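You operate a simulated robot arm through the tools that you are given. There is no shell and no other tool.

You run a simulated robot arm. Do the job below in one go: nothing can be reset, and whatever is moved stays where it is left.

Task
Change the test plug in the setup console for the rating plug that the rating card names.
Fine: purple key off before a hand goes to the socket; brown plug in the return bin; key on again at the end.

The check looks at the end state, three seconds after you hand in, the way a careful person would. Anything else that was tipped, shoved, dropped, spilled or broken makes it a failure.

Robot
A 7-joint arm with a two-finger parallel gripper, fixed in place. Base frame: the origin is on the floor under the middle of its stand, x ahead of it, y to its left, z up; the work surface is at about z = 76. Units: cm, degrees, N and s.
It reaches about 147.9 cm from its shoulder. Its first joint turns from -166.0 to 166.0 degrees. Payload 4.4 kg.
Tool frame: the origin (TCP) lies between the finger pads and is the grasp point; the fingertips stand 2.3 cm ahead of it; z points along the fingers, y is the line along which they close. The gripper opens to 9.4 cm. The fingers are 3.8 cm wide and 1 cm thick; the gripper's body (5.4 by 9.6 cm) begins 3.9 cm behind the TCP.
Orientation is told as [roll, pitch, yaw] about the base's x, y, z axes, in that order, counted from this pose: with the fingers straight down and closing along the base's y, the tool's x points along the base's -x, its y along +y and its z along -z.

Tools
- The arm moves only by the tool jog_arm. Its argument "motion" is a list of rows, each a list of 3 entries, a list of its own where there are three numbers: the turn, a rotation vector about the base's x, y, z in degrees, then the shift along the base's x, y, z in mm, then the closure, from 0 (fully open) to 1 (shut). In form: [[[rx, ry, rz], [dx, dy, dz], claw], ...]. A call has 1 to 20 rows; each row is the pose to reach, as a shift and turn from the pose commanded when the call began. Rows are played at 5 a second. More than 5 cm and 8.6 degrees between two rows, or a gripper value outside its range, and nothing of the call is played. Where a pose cannot be reached the arm comes as near as it can. A force on the tool above 40 N (or 10 N above the force at the start of the call, whichever is more), or a blocked arm, ends the call early, and 0.2 s more pass. The fingers move at their own pace (about 7.2 cm/s each) and stop on an object; they squeeze with about 23 N. The grip force told is the motor's: it shows also when the fingers shut on nothing. Time passes only in rows, and 0.2 s behind the last, so rows that repeat a pose let the fingers close. The reply holds the time, the measured pose of the TCP, the force on the tool along the base axes, the opening and the grip force, in the units named above and with some noise, with the torque about the TCP (base axes, N m) and any sound that the robot's microphone picked up.
- Cameras (640 x 400 px; columns grow to the right, rows downward): "scene" is fixed at [40, -65.14, 155.66]; the picture's right is [0.96, -0.29, 0.00], its down [-0.15, -0.49, -0.86] and it looks along [0.25, 0.82, -0.51] (base axes); focal length 374 px, centre (320, 200). "wrist" rides on the gripper at [8.6, 1.6, -7.5] in the tool frame; the picture's right is [-0.18, 0.98, 0.00], its down [-0.58, -0.11, -0.81] and it looks along [-0.79, -0.15, 0.59] (tool axes); focal length 243 px, centre (320, 200).
- get_image(camera): a new picture of that camera. No time passes.
- probe_pixels(camera, pixels): there is no depth. For up to 12 entries [column, row, z] of the newest picture of that camera ("zoom" is the newest enlarged one), the place [x, y] in the base frame at which the ray of that pixel passes the height z, good to about 0.3 cm. No time passes.
- inspect(camera, box): a new picture of the part [left, top, right, bottom] of that camera's present view, enlarged. No time passes.
- sign_off(): hands the job in; it is judged then, once.

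Open the gripper and draw the arm clear of the work before you hand the job in, unless the task says otherwise.

The tools are called as name(argument=value, ...) on one line, values as JSON. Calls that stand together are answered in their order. jog_arm: Moves the arm, as the interface text tells. Its arguments: {"type":"object","properties":{"motion":{"type":"array"}},"required":["motion"]} The other tools are called the same way: get_image (camera) takes a picture; probe_pixels (camera, pixels) gives the place at which the rays of pixels pass given heights; inspect (camera, box) takes an enlarged picture of a part of a camera's view; sign_off () hands the job in.

At the start:

```text
t: 0.0
ee_pos: [77.62, 14.39, 116.53]
tool_rot: [0.0, 0.0, 0.0]
ft_force: [-0.3, -1.0, 0.2]
wrist_torque: [0.02, 0.03, -0.01]
finger_gap: 9.4
grasp_force: 0.1
```

scene: 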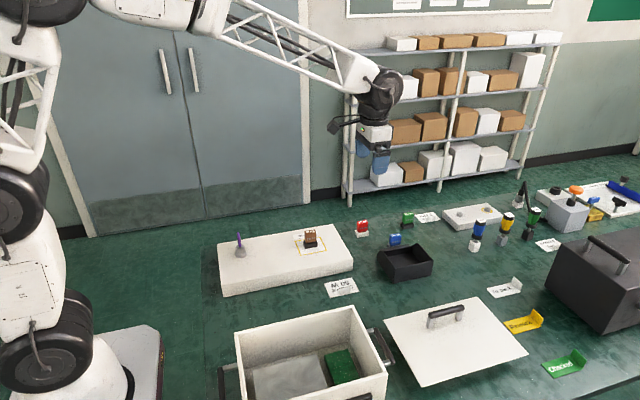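
wrist: 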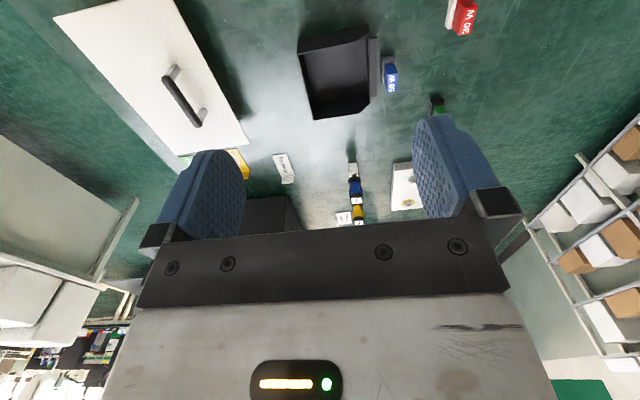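

The scene shows a white console with a purple key at about (240,248), a brown plug at (310,238), red/blue/green plugs around (362,228), (395,240), (408,219), and a card at (340,288). I'll enlarge these areas to read the card and labels.

inspect(camera="scene", box=[300, 200, 440, 300])

inspect(camera="scene", box=[210, 210, 360, 304])

inspect(camera="scene", box=[320, 270, 370, 302])

inspect(camera="scene", box=[430, 170, 640, 300])

```text
4.00 times, centred on (370, 250) of scene
```

zoom: 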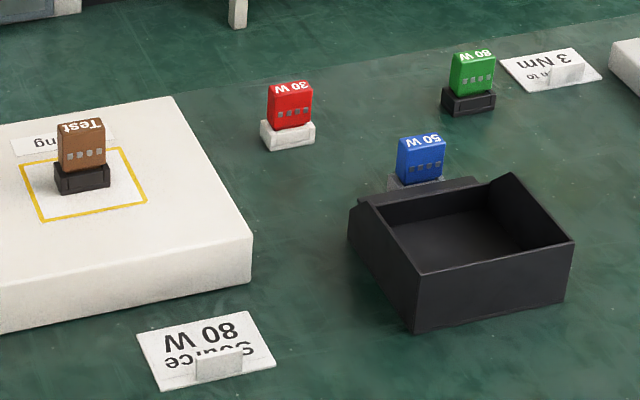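

```text
4.26 times, centred on (285, 257) of scene
```

zoom: 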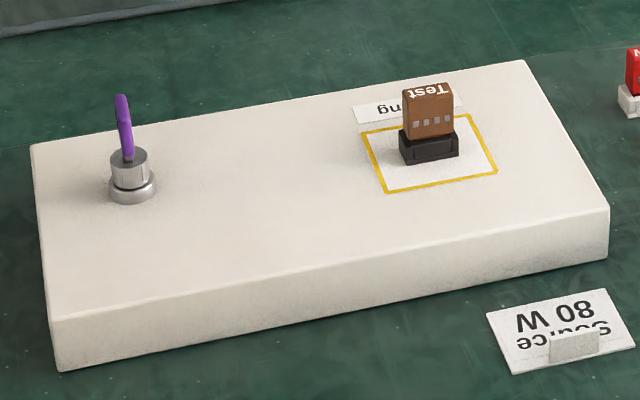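

```text
12.50 times, centred on (345, 286) of scene
```

zoom: 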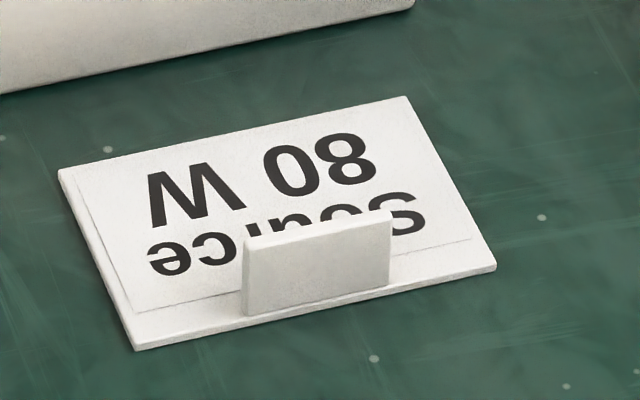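

```text
3.05 times, centred on (535, 235) of scene
```

zoom: 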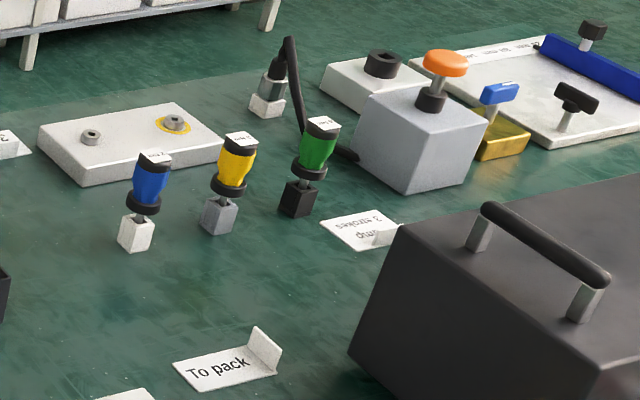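

The card reads "Source 80 W" (upside down). I'll zoom in on the individual plugs, the key and the black bin to confirm labels and shapes.

inspect(camera="scene", box=[392, 204, 432, 230])

inspect(camera="scene", box=[290, 220, 340, 252])

inspect(camera="scene", box=[220, 225, 265, 265])

inspect(camera="scene", box=[350, 212, 430, 262])

inspect(camera="scene", box=[220, 290, 400, 400])

```text
15.38 times, centred on (412, 217) of scene
```

zoom: 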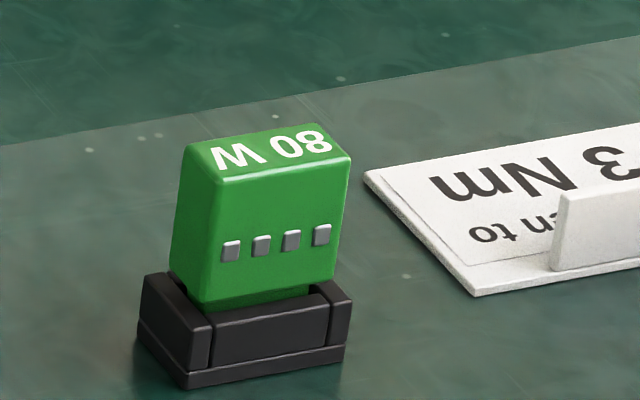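

```text
12.50 times, centred on (315, 236) of scene
```

zoom: 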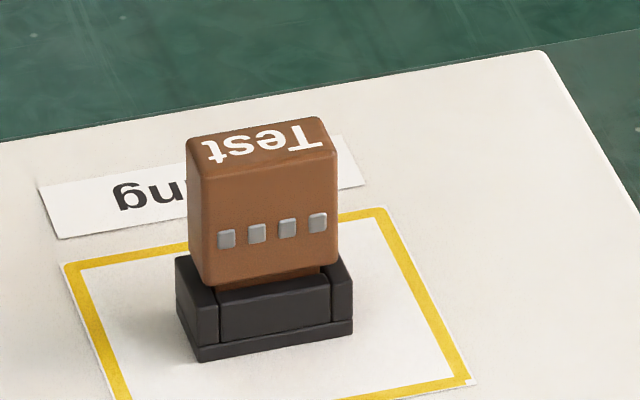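

```text
10.00 times, centred on (242, 245) of scene
```

zoom: 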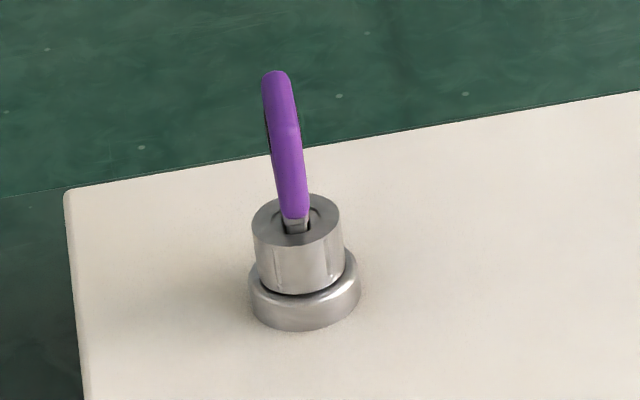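

```text
8.00 times, centred on (390, 237) of scene
```

zoom: 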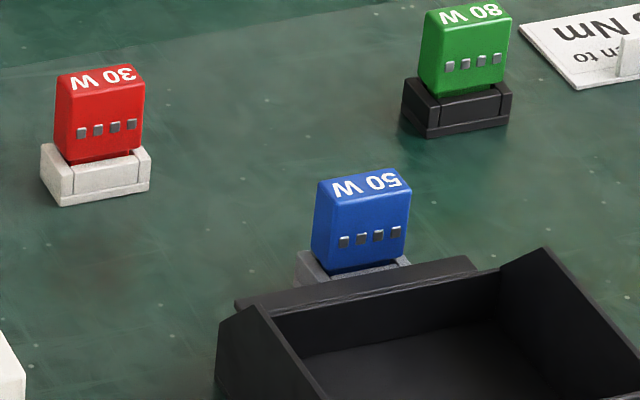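

```text
3.56 times, centred on (310, 345) of scene
```

zoom: 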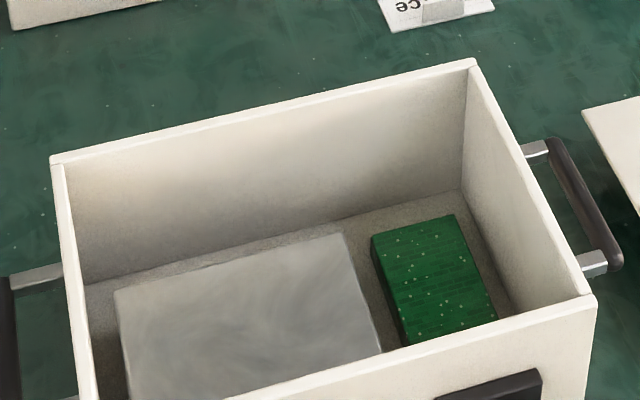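

I'll locate the main features by probing pixels at candidate heights in the scene view.

get_image(camera="scene")

probe_pixels(camera="scene", pixels=[[223.3, 297.4, 76], [221.6, 285.2, 80], [221.6, 285.2, 81], [221.6, 285.2, 82], [353, 271.5, 76], [353, 258.9, 80], [353, 258.9, 81], [353, 258.9, 82], [219, 246, 80], [219, 246, 81], [334, 224.5, 80], [334, 224.5, 81]])

```text
taken
```

scene: 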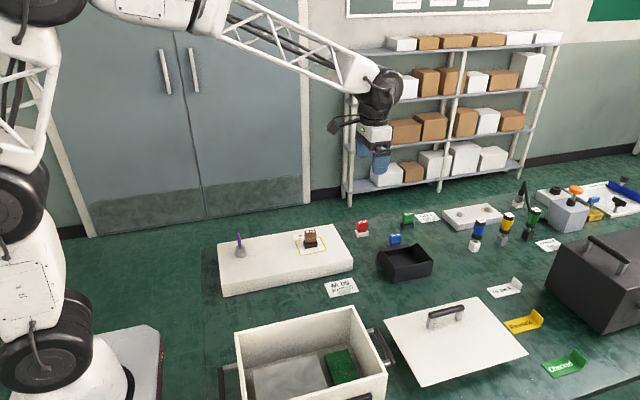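

```text
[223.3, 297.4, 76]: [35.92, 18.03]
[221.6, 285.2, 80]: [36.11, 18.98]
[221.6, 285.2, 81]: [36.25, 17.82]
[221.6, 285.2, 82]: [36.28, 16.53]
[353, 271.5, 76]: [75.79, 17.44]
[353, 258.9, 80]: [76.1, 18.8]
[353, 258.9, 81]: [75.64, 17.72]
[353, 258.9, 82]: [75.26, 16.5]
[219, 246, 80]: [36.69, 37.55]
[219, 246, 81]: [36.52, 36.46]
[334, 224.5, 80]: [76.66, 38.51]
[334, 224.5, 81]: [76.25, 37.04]
```

Console top is at z≈81, spanning x 36–76 and y 18–37, axis-aligned. Now I'll probe the key base (240.5,256), the plug sockets and the bin corners.

probe_pixels(camera="scene", pixels=[[240.5, 255.5, 81], [241.8, 247, 84], [240, 234, 88], [238, 232, 90], [310.5, 245, 81], [310.5, 240, 84], [409, 225, 76], [390, 248, 76], [362, 234, 76], [404, 281.5, 76], [441, 274.5, 76], [388, 255, 81]])

inspect(camera="scene", box=[370, 235, 440, 287])

```text
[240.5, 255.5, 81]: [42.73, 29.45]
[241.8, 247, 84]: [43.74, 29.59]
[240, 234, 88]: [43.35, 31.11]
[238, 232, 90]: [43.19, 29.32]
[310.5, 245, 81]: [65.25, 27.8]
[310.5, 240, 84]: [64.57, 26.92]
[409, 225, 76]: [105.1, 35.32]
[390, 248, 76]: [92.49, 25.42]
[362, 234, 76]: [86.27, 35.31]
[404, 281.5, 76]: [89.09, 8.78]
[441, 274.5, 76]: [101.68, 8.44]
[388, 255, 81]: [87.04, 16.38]
```

```text
7.69 times, centred on (405, 261) of scene
```

zoom: 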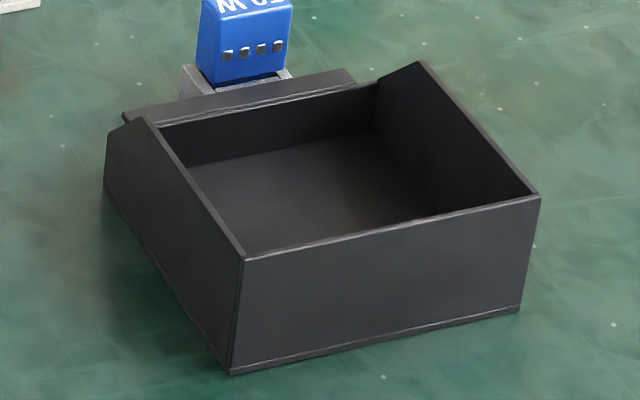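

The key sits near (43.5, 29.5), its bow seen edge-on, running roughly along y. I'll move the arm high to behind the key so that the wrist camera sees it and the console closely.

jog_arm(motion=[[[0, 0, 0], [-43, 16.6, -10], 0], [[0, 0, 0], [-86, 33.2, -20], 0], [[0, 0, 0], [-129, 49.8, -30], 0], [[0, 0, 0], [-172, 66.4, -40], 0], [[0, 0, 0], [-215, 83, -50], 0], [[0, 0, 0], [-258, 99.6, -60], 0], [[0, 0, 0], [-301, 116.2, -70], 0], [[0, 0, 0], [-344, 132.8, -80], 0], [[0, 0, 0], [-387, 149.4, -90], 0], [[0, 0, 0], [-430, 166, -100], 0]])

get_image(camera="wrist")

get_image(camera="scene")

```text
t: 2.2
ee_pos: [34.72, 31.06, 106.49]
tool_rot: [0.0, 0.0, 0.0]
ft_force: [0.3, -0.8, 0.2]
wrist_torque: [-0.01, 0.02, 0.02]
finger_gap: 9.39
grasp_force: 0.1
```

```text
taken
```

wrist: 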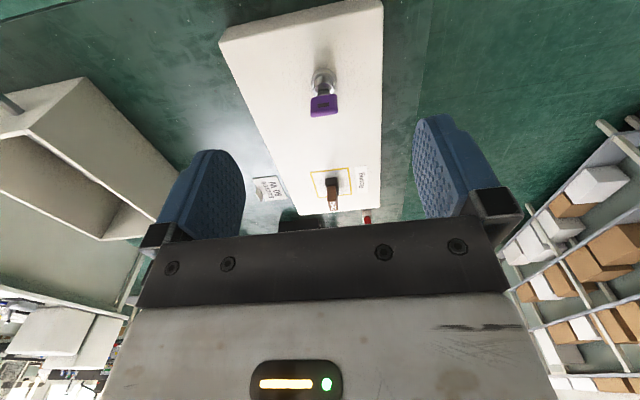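

```text
taken
```

scene: 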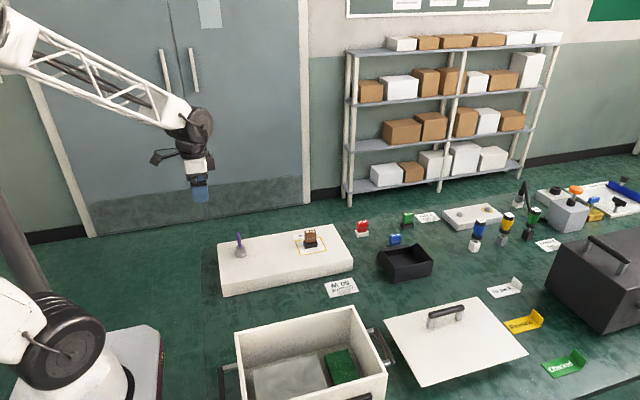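

The wrist view shows the key at about (323,95) with the purple bow facing us, and the plug at (333,190). I'll enlarge the key and plug areas.

inspect(camera="wrist", box=[283, 60, 363, 125])

inspect(camera="wrist", box=[290, 155, 390, 220])

inspect(camera="scene", box=[215, 220, 275, 265])

```text
6.15 times, centred on (323, 92) of wrist
```

zoom: 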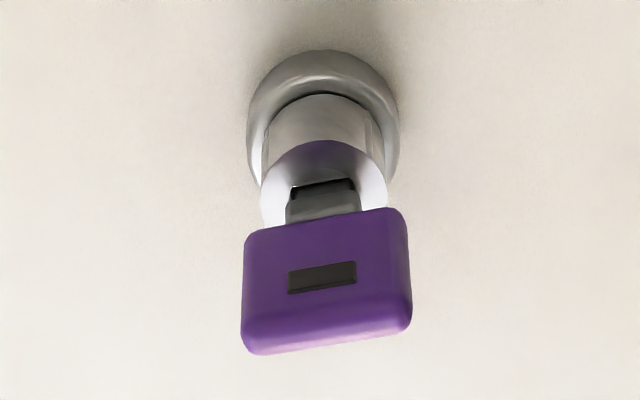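

```text
6.15 times, centred on (340, 188) of wrist
```

zoom: 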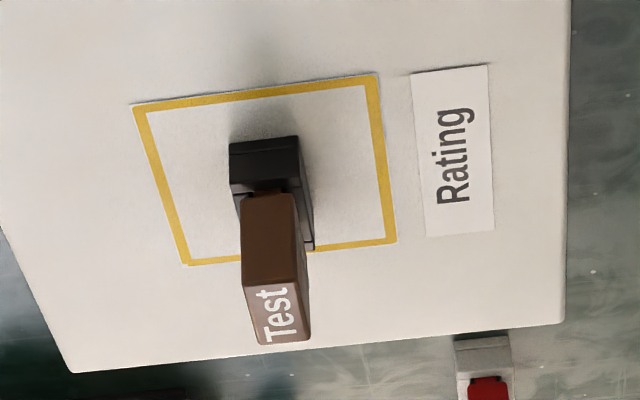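

```text
8.89 times, centred on (245, 242) of scene
```

zoom: 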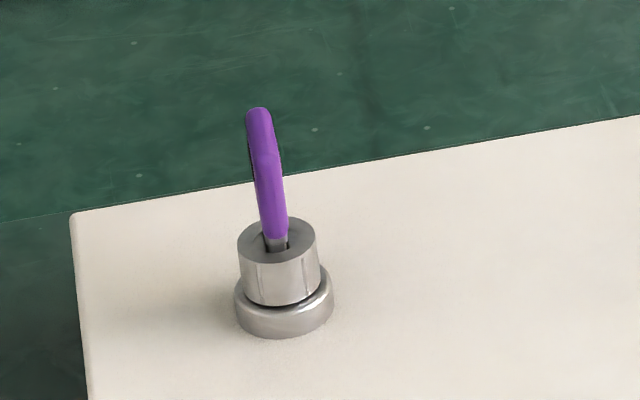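

I'll triangulate the key's bow corners using both cameras at several heights.

get_image(camera="wrist")

probe_pixels(camera="wrist", pixels=[[310.8, 115, 87], [310.8, 115, 88], [310.8, 115, 89], [310.8, 115, 90], [337.6, 111.5, 87], [337.6, 111.5, 88], [337.6, 111.5, 89], [337.6, 111.5, 90], [323, 76, 81], [311, 97.7, 86], [336, 94, 86], [322, 87, 84]])

probe_pixels(camera="scene", pixels=[[238.9, 236.9, 87], [238.9, 236.9, 88], [238.9, 236.9, 89], [238.9, 236.9, 90], [238, 231.6, 87], [238, 231.6, 88], [238, 231.6, 89], [238, 231.6, 90], [239.7, 246.3, 84], [239.7, 246.3, 85], [239.7, 246.3, 86]])

```text
taken
```

wrist: 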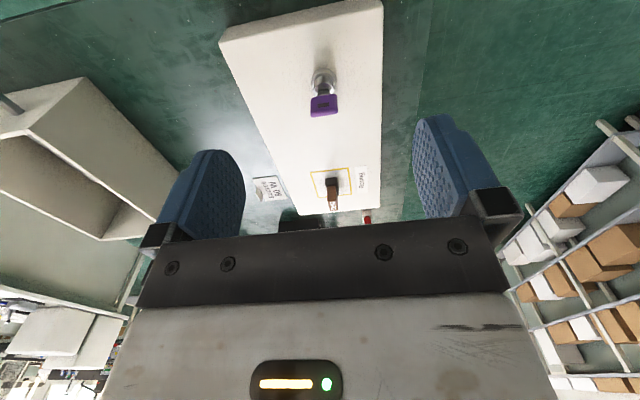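

```text
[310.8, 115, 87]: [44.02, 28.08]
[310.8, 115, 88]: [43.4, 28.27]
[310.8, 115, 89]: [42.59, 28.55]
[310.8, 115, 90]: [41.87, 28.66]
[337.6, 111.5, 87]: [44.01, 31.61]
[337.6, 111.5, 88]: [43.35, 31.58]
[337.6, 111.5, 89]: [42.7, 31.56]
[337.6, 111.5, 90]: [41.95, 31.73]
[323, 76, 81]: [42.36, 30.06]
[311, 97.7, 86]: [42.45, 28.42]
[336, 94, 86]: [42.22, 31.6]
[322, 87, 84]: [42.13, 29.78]
```

```text
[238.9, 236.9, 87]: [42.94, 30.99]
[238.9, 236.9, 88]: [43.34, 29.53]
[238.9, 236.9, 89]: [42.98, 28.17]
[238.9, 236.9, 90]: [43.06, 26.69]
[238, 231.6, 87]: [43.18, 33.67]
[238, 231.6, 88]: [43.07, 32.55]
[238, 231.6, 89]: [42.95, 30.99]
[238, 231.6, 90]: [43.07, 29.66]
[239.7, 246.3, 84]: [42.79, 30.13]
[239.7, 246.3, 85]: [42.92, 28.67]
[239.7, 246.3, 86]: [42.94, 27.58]
```

The bow spans y≈28.4–31.5 at x≈42.8, top z≈88.7, so I need the fingers to close along x. I'll turn yaw to +90 while moving above the key at z≈100 and check the view.

jog_arm(motion=[[[0, 0, 8.2], [7.4, -1, -6], 0], [[0, 0, 16.4], [14.8, -2, -12], 0], [[0, 0, 24.6], [22.2, -3, -18], 0], [[0, 0, 32.8], [29.6, -4, -24], 0], [[0, 0, 41], [37, -5, -30], 0], [[0, 0, 49.2], [44.4, -6, -36], 0], [[0, 0, 57.4], [51.8, -7, -42], 0], [[0, 0, 65.6], [59.2, -8, -48], 0], [[0, 0, 73.8], [66.6, -9, -54], 0], [[0, 0, 82], [74, -10, -60], 0], [[0, 0, 90], [81.3, -10.7, -65], 0], [[0, 0, 90], [81.3, -10.7, -65], 0]])

get_image(camera="wrist")

get_image(camera="scene")

```text
t: 4.8
ee_pos: [42.68, 29.92, 100.12]
tool_rot: [0.0, -0.1, 90.1]
ft_force: [0.2, -0.8, 0.2]
wrist_torque: [0.01, -0.01, 0.0]
finger_gap: 9.41
grasp_force: 0.1
```

```text
taken
```

wrist: 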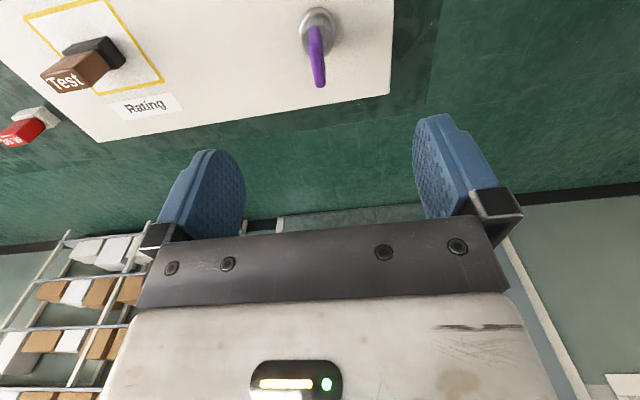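

```text
taken
```

scene: 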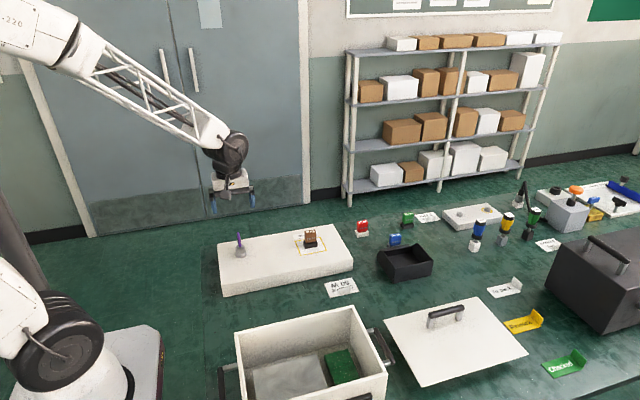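

The key now shows edge-on at (316,50). I'll zoom in on it for its exact angle and the lock's features.

inspect(camera="wrist", box=[276, 0, 356, 100])

probe_pixels(camera="wrist", pixels=[[320, 85, 88.7], [315, 30, 88.7], [318, 60, 88.7], [318, 20, 81], [317, 30, 85], [318, 80, 88.7]])

```text
4.00 times, centred on (316, 50) of wrist
```

zoom: 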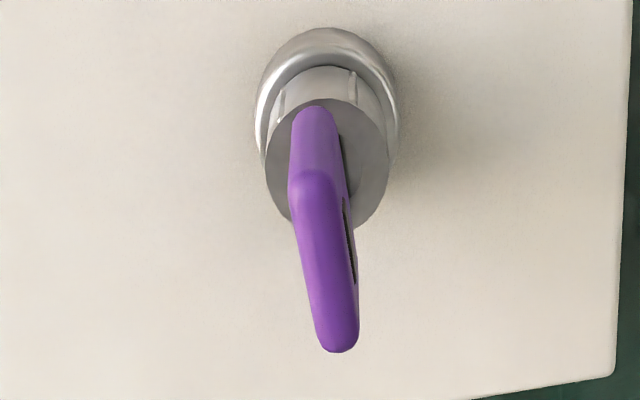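

```text
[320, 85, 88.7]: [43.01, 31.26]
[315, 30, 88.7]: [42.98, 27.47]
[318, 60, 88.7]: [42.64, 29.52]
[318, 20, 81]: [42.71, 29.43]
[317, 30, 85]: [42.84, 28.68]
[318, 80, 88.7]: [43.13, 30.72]
```

I'll probe the two ends of the bow's top edge to refine the axis position and angle.

probe_pixels(camera="wrist", pixels=[[313.5, 46.3, 88.7], [320.5, 86.5, 88.7], [316.5, 28, 84.5], [317, 13, 81]])

jog_arm(motion=[[[0, 0, 0], [1, 0, -40], 0], [[0, 0, 0], [1, 0, -80], 0], [[0, 0, 0], [1, 0, -100], 0], [[0, 0, 0], [1, 0, -100], 0]])

get_image(camera="scene")

inspect(camera="scene", box=[200, 190, 290, 260])

get_image(camera="wrist")

```text
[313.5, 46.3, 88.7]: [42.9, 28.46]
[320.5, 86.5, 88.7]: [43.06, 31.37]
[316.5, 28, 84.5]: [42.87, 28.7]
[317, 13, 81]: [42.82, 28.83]
```

```text
t: 5.8
ee_pos: [42.93, 29.95, 89.99]
tool_rot: [0.0, 0.0, 90.0]
ft_force: [0.4, -0.1, -0.8]
wrist_torque: [-0.03, -0.01, -0.01]
finger_gap: 9.39
grasp_force: 0.0
```

```text
taken
```

scene: 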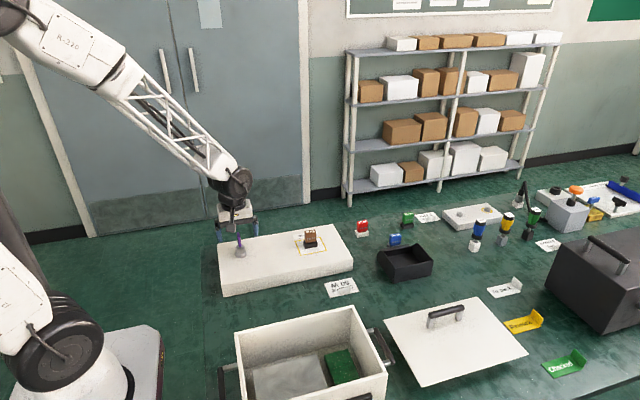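

```text
5.71 times, centred on (245, 225) of scene
```

zoom: 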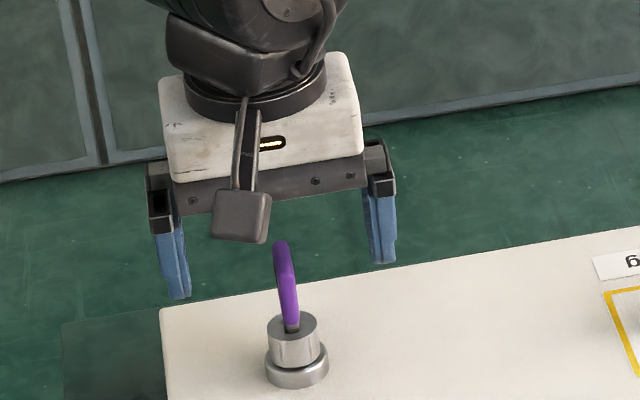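

```text
taken
```

wrist: 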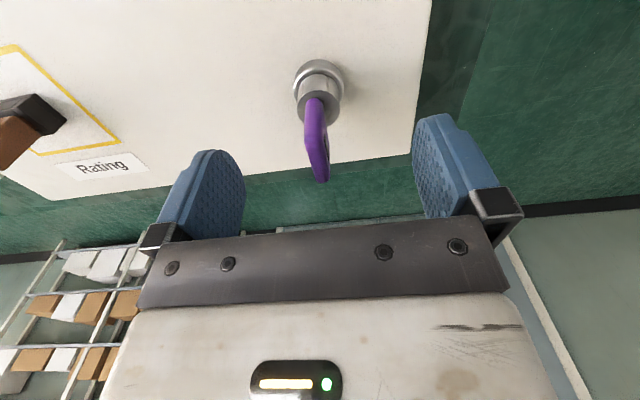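

The fingers straddle the key well (tips above the lock). I descend to TCP z≈87.4 and close on the bow.

jog_arm(motion=[[[0, 0, 0], [0, 0, -15], 0], [[0, 0, 0], [0, 0, -26], 0], [[0, 0, 0], [0, 0, -26], 0.6], [[0, 0, 0], [0, 0, -26], 0.8], [[0, 0, 0], [0, 0, -26], 1], [[0, 0, 0], [0, 0, -26], 1], [[0, 0, 0], [0, 0, -26], 1], [[0, 0, 0], [0, 0, -26], 1]])

get_image(camera="wrist")

inspect(camera="scene", box=[200, 190, 290, 260])

```text
t: 7.6
ee_pos: [42.88, 29.89, 87.44]
tool_rot: [0.0, 0.0, 90.0]
ft_force: [17.4, -3.1, -4.6]
wrist_torque: [-0.11, -0.7, -0.04]
finger_gap: 0.87
grasp_force: 23.2
```

```text
taken
```

wrist: 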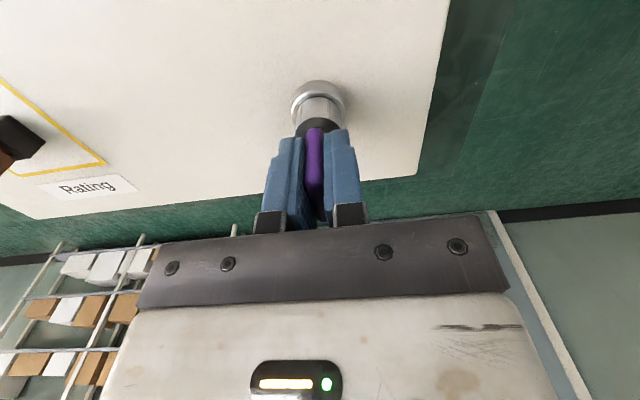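

```text
5.71 times, centred on (245, 225) of scene
```

zoom: 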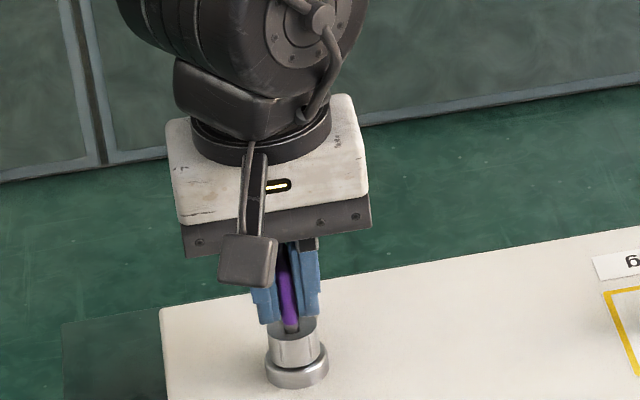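

Gripped at 0.87 cm, but there's a 17 N sideways force in +x, so the key lies slightly further in +x than my TCP. I shift +x by 1 mm to relieve it.

jog_arm(motion=[[[0, 0, 0], [0.5, 0, 0], 1], [[0, 0, 0], [1, 0, 0], 1]])

```text
t: 8.2
ee_pos: [42.9, 29.79, 87.3]
tool_rot: [0.0, 0.0, 89.9]
ft_force: [8.5, 7.0, -7.2]
wrist_torque: [0.32, -0.31, -0.03]
finger_gap: 0.83
grasp_force: 22.6
```

The x force halved; I shift a bit more in +x and up slightly to null the remaining load.

jog_arm(motion=[[[0, 0, 0], [0.5, 0, 0], 1], [[0, 0, 0], [0.8, 0, 0], 1], [[0, 0, 0], [0.8, 0, 0], 1]])

```text
t: 9.0
ee_pos: [43.06, 29.94, 87.39]
tool_rot: [-0.1, 0.1, 90.0]
ft_force: [-5.8, 4.6, 6.2]
wrist_torque: [0.22, 0.24, 0.01]
finger_gap: 0.85
grasp_force: 23.1
```

Loads are small now. I try turning the key a little counter-clockwise (the usual "off" direction) and read the torque.

jog_arm(motion=[[[0, 0, 4], [-0.2, 0, 0], 1], [[0, 0, 8], [-0.2, 0, 0], 1], [[0, 0, 12], [-0.2, 0, 0], 1], [[0, 0, 12], [-0.2, 0, 0], 1]])

get_image(camera="wrist")

```text
t: 10.0
ee_pos: [43.15, 29.64, 87.36]
tool_rot: [0.0, 0.0, 102.0]
ft_force: [-4.3, 12.0, -4.6]
wrist_torque: [0.56, 0.15, -0.07]
finger_gap: 0.86
grasp_force: 23.1
```

```text
taken
```

wrist: 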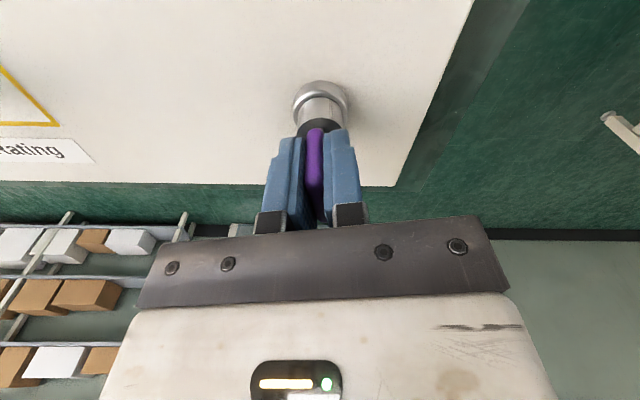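

The key turned 12° with negligible torque (-0.07 N m) and constant gap, so counter-clockwise is free. I continue turning CCW in small steps.

jog_arm(motion=[[[0, 0, 6], [-0.3, 0.5, 0], 1], [[0, 0, 12], [-0.3, 0.5, 0], 1], [[0, 0, 18], [-0.3, 0.5, 0], 1], [[0, 0, 24], [-0.3, 0.5, 0], 1], [[0, 0, 24], [-0.3, 0.5, 0], 1]])

get_image(camera="wrist")

```text
t: 11.2
ee_pos: [42.96, 29.98, 87.45]
tool_rot: [-0.1, -0.1, 126.1]
ft_force: [14.1, -6.9, -2.4]
wrist_torque: [-0.29, -0.6, 0.0]
finger_gap: 0.84
grasp_force: 23.1
```

```text
taken
```

wrist: 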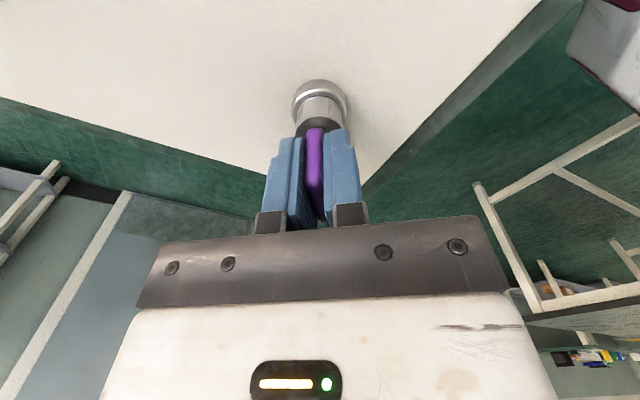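

Still turning freely (126°). I trim the position slightly and continue CCW.

jog_arm(motion=[[[0, 0, 6], [0.6, -0.4, 0], 1], [[0, 0, 12], [0.6, -0.4, 0], 1], [[0, 0, 18], [0.6, -0.4, 0], 1], [[0, 0, 24], [0.6, -0.4, 0], 1], [[0, 0, 24], [0.6, -0.4, 0], 1]])

```text
t: 12.4
ee_pos: [43.04, 29.91, 87.39]
tool_rot: [0.0, -0.1, 150.1]
ft_force: [-4.3, 10.9, -2.5]
wrist_torque: [0.47, 0.26, -0.03]
finger_gap: 0.86
grasp_force: 22.9
```

Turned 60° so far with no resisting torque. I go on, another 24°, watching for the end stop.

jog_arm(motion=[[[0, 0, 6], [-0.2, 0.4, 0], 1], [[0, 0, 12], [-0.2, 0.4, 0], 1], [[0, 0, 18], [-0.2, 0.4, 0], 1], [[0, 0, 24], [-0.2, 0.4, 0], 1], [[0, 0, 24], [-0.2, 0.4, 0], 1]])

get_image(camera="wrist")

inspect(camera="scene", box=[200, 190, 290, 260])

```text
t: 13.6
ee_pos: [43.02, 30.11, 87.52]
tool_rot: [0.1, 0.1, 174.1]
ft_force: [6.0, 2.2, 5.0]
wrist_torque: [0.12, -0.27, 0.0]
finger_gap: 0.85
grasp_force: 23.0
```

```text
taken
```

wrist: 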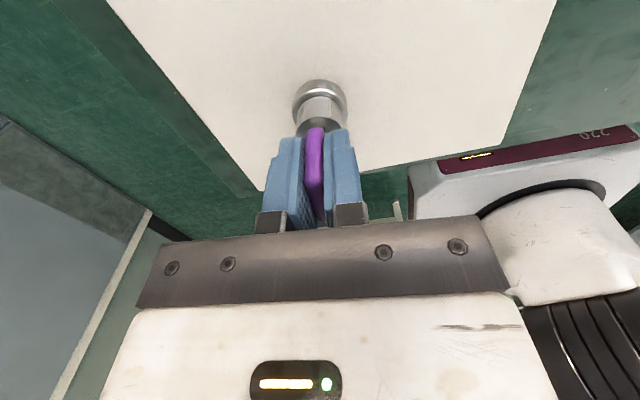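

```text
5.71 times, centred on (245, 225) of scene
```

zoom: 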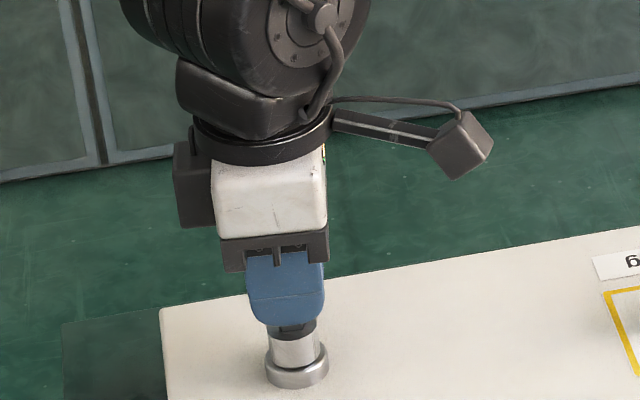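

At 84° now, no stop yet. I creep on in 3° steps to feel for the end stop or a click near 90°.

jog_arm(motion=[[[0, 0, 3], [0, 0, 0], 1], [[0, 0, 6], [0, 0, 0], 1], [[0, 0, 6], [0, 0, 0], 1]])

jog_arm(motion=[[[0, 0, 3], [0, 0, 0], 1], [[0, 0, 6], [0, 0, 0], 1], [[0, 0, 6], [0, 0, 0], 1]])

```text
t: 14.4
ee_pos: [42.98, 29.96, 87.39]
tool_rot: [-0.1, 0.0, -180.0]
ft_force: [13.4, 4.6, 2.4]
wrist_torque: [0.18, -0.61, -0.04]
finger_gap: 0.83
grasp_force: 22.7
```

```text
t: 15.2
ee_pos: [43.05, 30.09, 87.42]
tool_rot: [-0.1, 0.0, -174.0]
ft_force: [8.6, 5.2, 7.8]
wrist_torque: [0.21, -0.4, -0.7]
finger_gap: 0.86
grasp_force: 22.8
```

Torque jumped to -0.7 N m at 96°, so the end stop lies near 90°: the key is fully off. I relax back 4°, open and lift clear.

jog_arm(motion=[[[0, 0, -3], [0, 0, 0], 1], [[0, 0, -4], [0, 0, 0], 1], [[0, 0, -4], [0, 0, 0], 0.7], [[0, 0, -4], [0, 0, 0], 0.3], [[0, 0, -4], [0, 0, 0], 0], [[0, 0, -4], [0, 0, 0], 0], [[0, 0, -4], [0, 0, 40], 0], [[0, 0, -4], [0, 0, 80], 0], [[0, 0, -4], [0, 0, 120], 0], [[0, 0, -4], [0, 0, 150], 0], [[0, 0, -4], [0, 0, 150], 0]])

get_image(camera="scene")

inspect(camera="scene", box=[215, 220, 275, 265])

get_image(camera="wrist")

```text
t: 17.6
ee_pos: [43.07, 29.97, 102.49]
tool_rot: [0.1, -0.1, -178.0]
ft_force: [-0.2, 0.5, 0.2]
wrist_torque: [-0.02, 0.03, -0.01]
finger_gap: 9.39
grasp_force: 0.0
```

```text
taken
```

scene: 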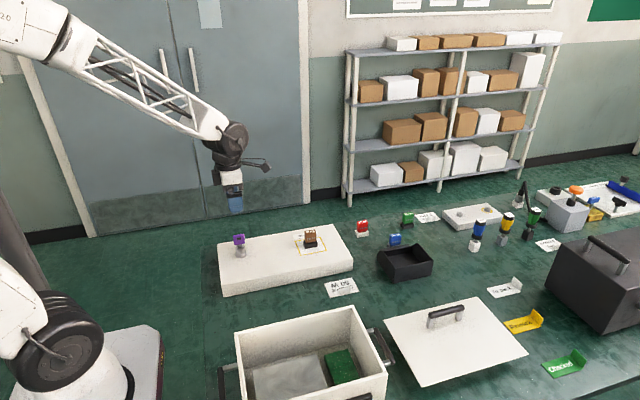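

```text
8.89 times, centred on (245, 242) of scene
```

zoom: 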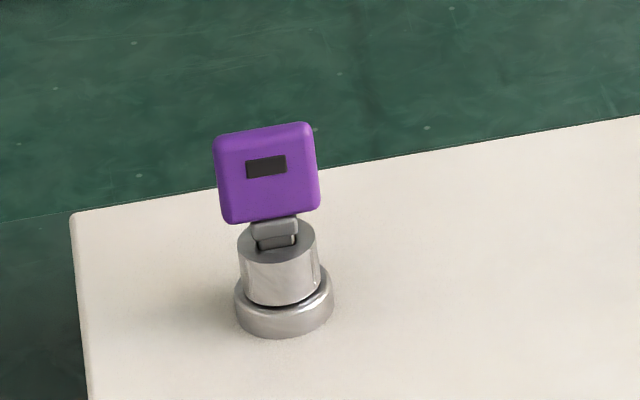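

```text
taken
```

wrist: 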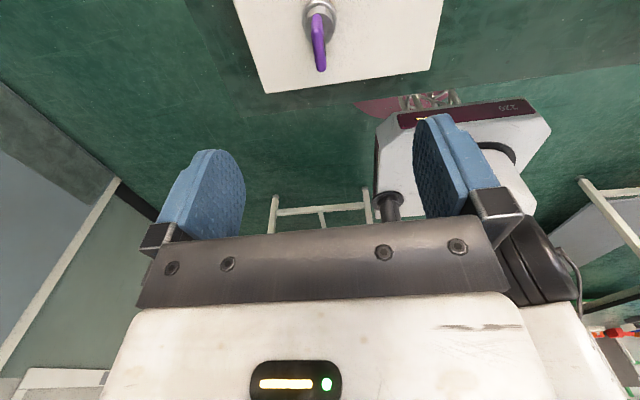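

The key now lies across (parallel to x): off. Next I unwind the wrist while moving high toward the plug for a look.

jog_arm(motion=[[[0, 0, -8.2], [6.5, -1, 1], 0], [[0, 0, -16.4], [13, -2, 2], 0], [[0, 0, -24.6], [19.5, -3, 3], 0], [[0, 0, -32.8], [26, -4, 4], 0], [[0, 0, -41], [32.5, -5, 5], 0], [[0, 0, -49.2], [39, -6, 6], 0], [[0, 0, -57.4], [45.5, -7, 7], 0], [[0, 0, -65.6], [52, -8, 8], 0], [[0, 0, -73.8], [58.5, -9, 9], 0], [[0, 0, -82], [65, -10, 10], 0], [[0, 0, -90.2], [71.5, -11, 11], 0], [[0, 0, -92], [78, -12, 12], 0]])

get_image(camera="wrist")

```text
t: 20.2
ee_pos: [50.87, 28.67, 103.67]
tool_rot: [-0.1, 0.0, 89.8]
ft_force: [-0.1, 0.2, 0.3]
wrist_torque: [0.01, 0.01, -0.01]
finger_gap: 9.38
grasp_force: 0.0
```

```text
taken
```

wrist: 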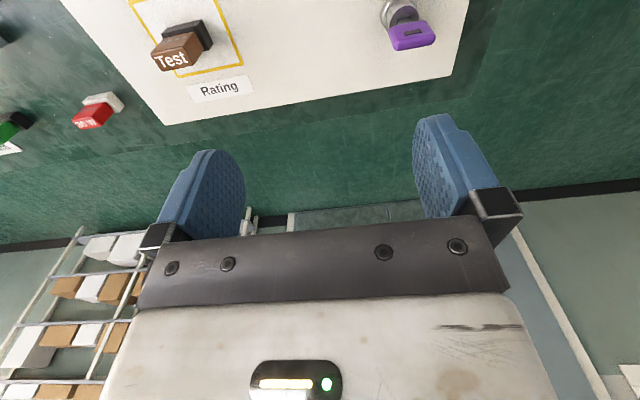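

The plug is seen at (178,48), the key at (410,35). I shift in +x and -y so the plug is centred in this view and triangulate it.

jog_arm(motion=[[[0, 0, 0], [40, -20, 0], 0], [[0, 0, 0], [80, -40, 0], 0], [[0, 0, 0], [120, -55, 0], 0], [[0, 0, 0], [138, -67, 0], 0], [[0, 0, 0], [138, -67, 0], 0]])

get_image(camera="wrist")

inspect(camera="wrist", box=[270, 40, 370, 140])

```text
t: 21.4
ee_pos: [64.79, 21.99, 103.65]
tool_rot: [-0.1, 0.0, 90.0]
ft_force: [0.7, -0.1, 0.2]
wrist_torque: [0.0, 0.01, 0.01]
finger_gap: 9.38
grasp_force: 0.0
```

```text
taken
```

wrist: 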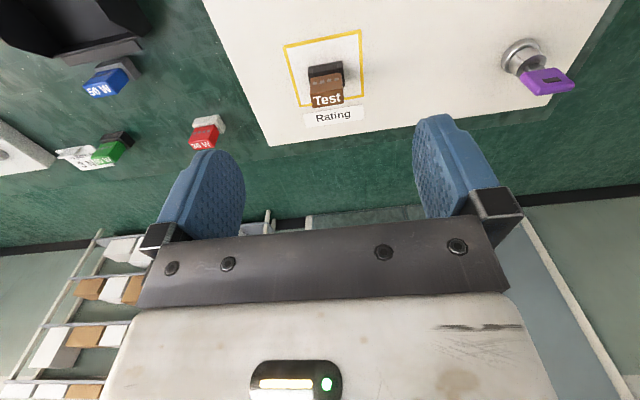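

```text
4.00 times, centred on (320, 90) of wrist
```

zoom: 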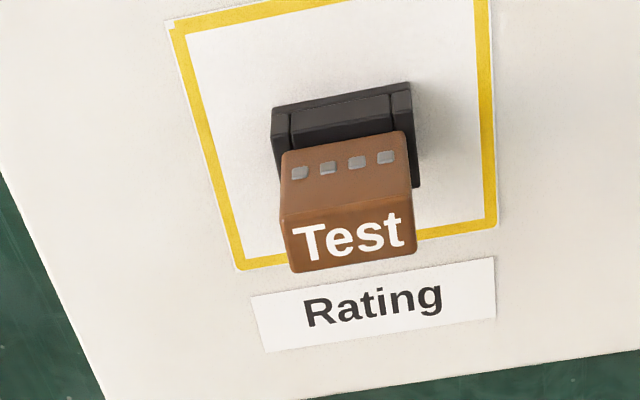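

I probe the top face corners of the brown plug from both cameras to get its height and position.

probe_pixels(camera="wrist", pixels=[[310.5, 94.5, 86], [343.5, 88.3, 86], [312.5, 108, 86], [344, 103, 86], [310.5, 94.5, 87], [343.5, 88.3, 87], [312.5, 108, 87], [344, 103, 87], [309, 76.5, 82], [342, 70.5, 82]])

probe_pixels(camera="scene", pixels=[[305.6, 234.2, 86], [316.4, 232.2, 86], [304.4, 231, 86], [315.2, 229.3, 86], [305.6, 234.2, 87], [316.4, 232.2, 87], [304.4, 231, 87], [315.2, 229.3, 87]])

inspect(camera="scene", box=[295, 224, 325, 252])

```text
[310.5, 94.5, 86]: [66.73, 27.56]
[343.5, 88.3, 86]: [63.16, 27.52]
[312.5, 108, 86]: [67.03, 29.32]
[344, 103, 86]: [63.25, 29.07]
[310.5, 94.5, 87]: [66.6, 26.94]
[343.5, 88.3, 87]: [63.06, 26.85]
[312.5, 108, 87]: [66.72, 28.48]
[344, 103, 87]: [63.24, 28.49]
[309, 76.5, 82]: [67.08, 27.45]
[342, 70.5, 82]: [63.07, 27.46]
```

```text
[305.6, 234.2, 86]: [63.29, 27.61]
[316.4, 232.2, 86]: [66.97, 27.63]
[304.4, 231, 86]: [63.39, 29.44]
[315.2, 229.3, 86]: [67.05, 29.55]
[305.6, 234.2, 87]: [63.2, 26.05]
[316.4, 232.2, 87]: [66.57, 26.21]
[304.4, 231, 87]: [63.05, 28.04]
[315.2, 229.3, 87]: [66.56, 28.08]
```

```text
14.29 times, centred on (310, 238) of scene
```

zoom: 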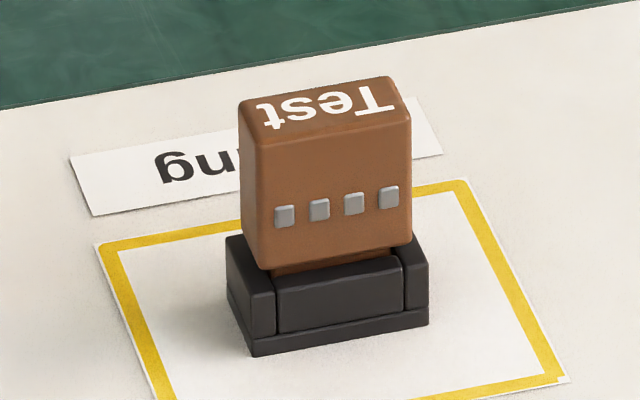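

Both cameras agree at z=86: plug top spans x 63.2–66.95, y 27.55–29.35 (centre 65.05, 28.45). I rotate back to yaw 0 above it at z≈100.

jog_arm(motion=[[[0, 0, -8.2], [0.4, 6, 0], 0], [[0, 0, -16.4], [0.8, 12, 0], 0], [[0, 0, -24.6], [1.2, 18, 0], 0], [[0, 0, -32.8], [1.6, 24, 0], 0], [[0, 0, -41], [2, 30, -6], 0], [[0, 0, -49.2], [2.4, 36, -12], 0], [[0, 0, -57.4], [2.8, 42, -18], 0], [[0, 0, -65.6], [3.1, 48, -24], 0], [[0, 0, -73.8], [3.4, 54, -30], 0], [[0, 0, -82], [3.6, 60, -34], 0], [[0, 0, -90], [3.7, 63.8, -36], 0], [[0, 0, -90], [3.7, 63.8, -36], 0]])

get_image(camera="wrist")

get_image(camera="scene")

probe_pixels(camera="scene", pixels=[[393.3, 283.5, 76], [431, 275.6, 76], [377, 259.7, 76], [395.2, 268.4, 81], [433.6, 260.6, 81], [418, 243, 81], [395.2, 268.4, 80], [433.6, 260.6, 80], [418, 243, 80], [382.2, 250.3, 80], [424.7, 246, 80]])

```text
t: 24.0
ee_pos: [64.99, 28.37, 100.15]
tool_rot: [-0.1, 0.1, -0.2]
ft_force: [-0.2, 0.4, 0.6]
wrist_torque: [-0.01, 0.01, 0.01]
finger_gap: 9.39
grasp_force: 0.1
```

```text
taken
```

wrist: 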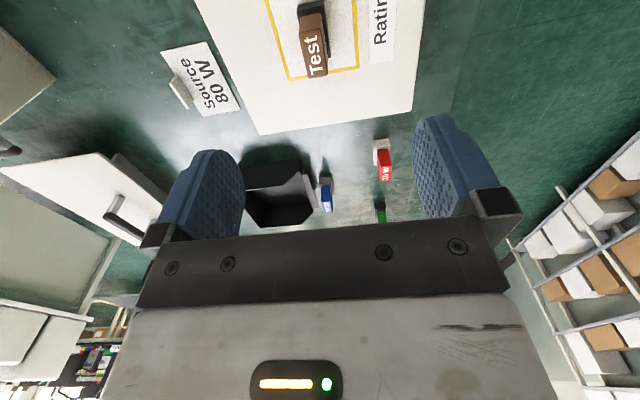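

```text
taken
```

scene: 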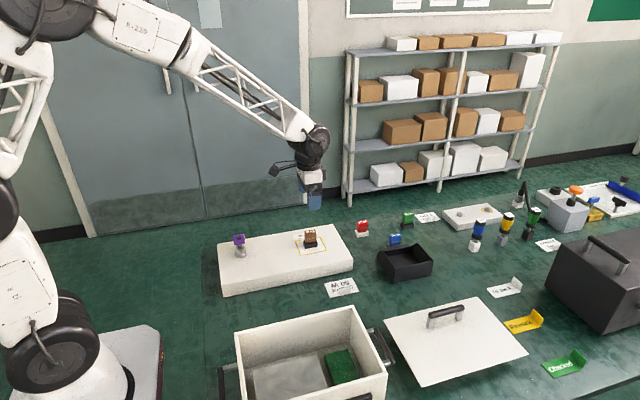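

```text
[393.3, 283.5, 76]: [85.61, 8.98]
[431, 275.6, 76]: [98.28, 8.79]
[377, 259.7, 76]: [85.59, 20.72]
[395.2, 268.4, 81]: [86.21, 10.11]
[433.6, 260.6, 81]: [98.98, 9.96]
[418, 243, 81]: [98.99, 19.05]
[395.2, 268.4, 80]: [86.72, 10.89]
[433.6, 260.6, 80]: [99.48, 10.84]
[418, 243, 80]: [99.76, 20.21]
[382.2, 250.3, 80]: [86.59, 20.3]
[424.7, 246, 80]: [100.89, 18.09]
```

The bin spans x 85.6–98.3, y 8.9–20.7 with top around z 82.3. The brown plug is right ahead of the fingers; I lower in two stages around it (tips to stay above the socket at ~z 83.2), first stopping at z≈88 to check.

jog_arm(motion=[[[0, 0, 0], [0, 0, -40], 0], [[0, 0, 0], [0, 0, -80], 0], [[0, 0, 0], [0, 0, -110], 0], [[0, 0, 0], [0, 0, -120], 0], [[0, 0, 0], [0, 0, -120], 0]])

get_image(camera="wrist")

inspect(camera="scene", box=[265, 195, 355, 260])

```text
t: 25.2
ee_pos: [64.97, 28.48, 88.05]
tool_rot: [0.1, 0.0, 0.0]
ft_force: [-0.4, -0.6, 0.0]
wrist_torque: [-0.01, 0.01, 0.0]
finger_gap: 9.43
grasp_force: 0.0
```

```text
taken
```

wrist: 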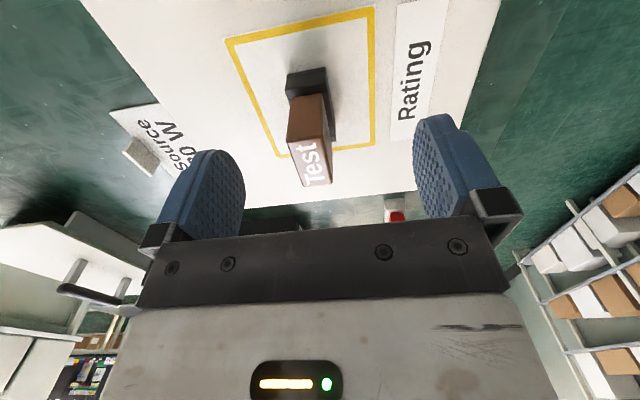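

```text
6.15 times, centred on (310, 228) of scene
```

zoom: 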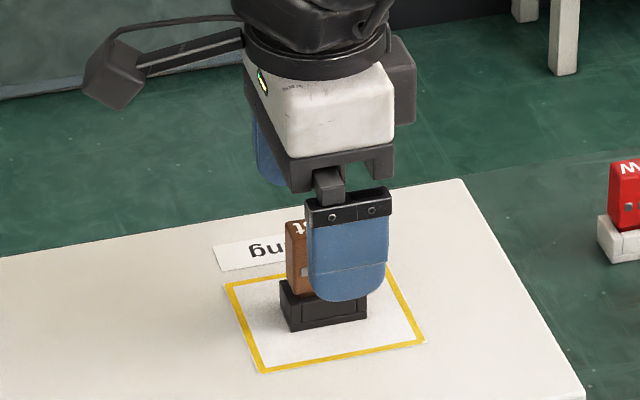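

The plug sits between the fingers. I zoom the wrist view to refine the plug's centre and angle.

inspect(camera="wrist", box=[265, 55, 365, 200])

```text
2.76 times, centred on (315, 128) of wrist
```

zoom: 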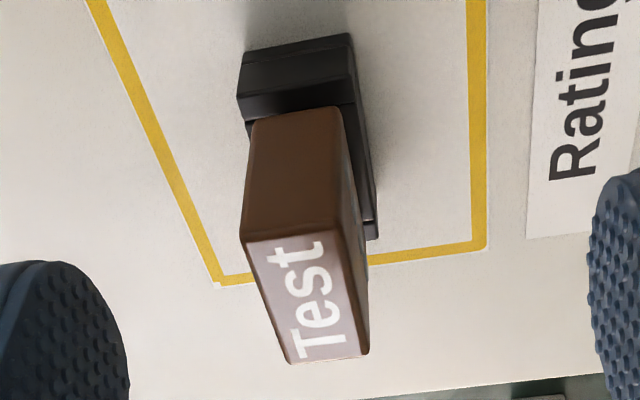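

probe_pixels(camera="zoom", pixels=[[244, 243, 86], [338, 229, 86], [287, 362, 86], [369, 352, 86], [252, 122, 83], [338, 108, 83], [238, 96, 82.5], [350, 75, 82.5]])

```text
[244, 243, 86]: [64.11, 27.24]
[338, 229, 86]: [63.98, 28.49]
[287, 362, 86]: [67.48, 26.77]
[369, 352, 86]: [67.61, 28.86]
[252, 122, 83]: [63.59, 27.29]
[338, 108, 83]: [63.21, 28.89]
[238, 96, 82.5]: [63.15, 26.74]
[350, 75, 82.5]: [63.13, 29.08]
```

The plug's centre from this closer view is about y≈27.95, x≈65.2, top z≈86.4. I'll check heights of the plug body bottom and socket top from the scene view.

probe_pixels(camera="scene", pixels=[[305.7, 242.8, 82], [305.7, 242.8, 83], [305.7, 242.8, 84], [307.1, 244.5, 82], [307.1, 244.5, 83], [307.7, 248.8, 81], [317.5, 245, 81], [304.2, 235, 86.4], [316.4, 232.2, 86.4]])

```text
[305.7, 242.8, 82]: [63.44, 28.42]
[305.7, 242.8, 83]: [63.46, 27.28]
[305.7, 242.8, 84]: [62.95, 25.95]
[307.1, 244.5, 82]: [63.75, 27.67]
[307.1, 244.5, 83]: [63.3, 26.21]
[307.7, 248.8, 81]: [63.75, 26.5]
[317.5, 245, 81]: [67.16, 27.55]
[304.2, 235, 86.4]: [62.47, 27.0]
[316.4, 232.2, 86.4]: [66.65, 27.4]
```

Body bottom is at z≈83.15, socket top at z≈82.65. I shift y by -5 mm, go down to z≈85.6 and close on the brown plug.

jog_arm(motion=[[[0, 0, 0], [0.5, -5, 0], 0], [[0, 0, 0], [0.5, -5, -14], 0], [[0, 0, 0], [0.5, -5, -24], 0], [[0, 0, 0], [0.5, -5, -24], 0.4], [[0, 0, 0], [0.5, -5, -24], 0.6], [[0, 0, 0], [0.5, -5, -24], 0.72], [[0, 0, 0], [0.5, -5, -24], 0.76], [[0, 0, 0], [0.5, -5, -24], 0.76]])

get_image(camera="wrist")

inspect(camera="scene", box=[265, 195, 355, 260])

```text
t: 27.0
ee_pos: [65.04, 28.09, 85.56]
tool_rot: [0.0, 0.1, 0.1]
ft_force: [0.4, -0.3, 0.5]
wrist_torque: [-0.02, -0.03, -0.01]
finger_gap: 2.27
grasp_force: 0.1
```

```text
taken
```

wrist: 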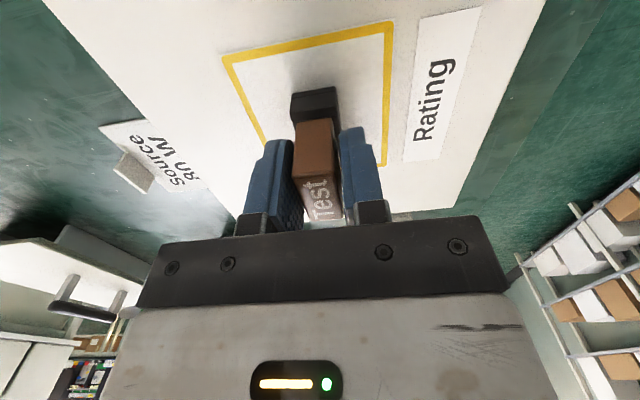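

```text
6.15 times, centred on (310, 228) of scene
```

zoom: 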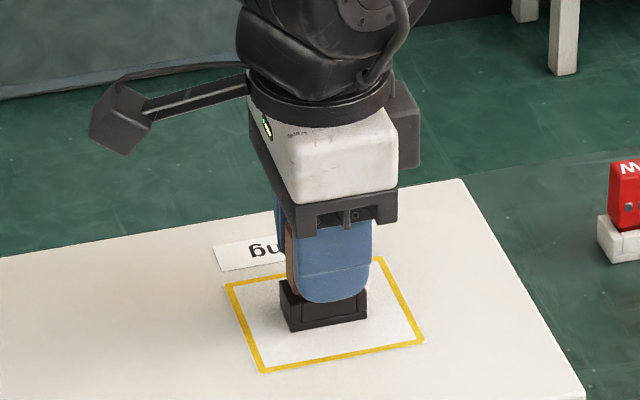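

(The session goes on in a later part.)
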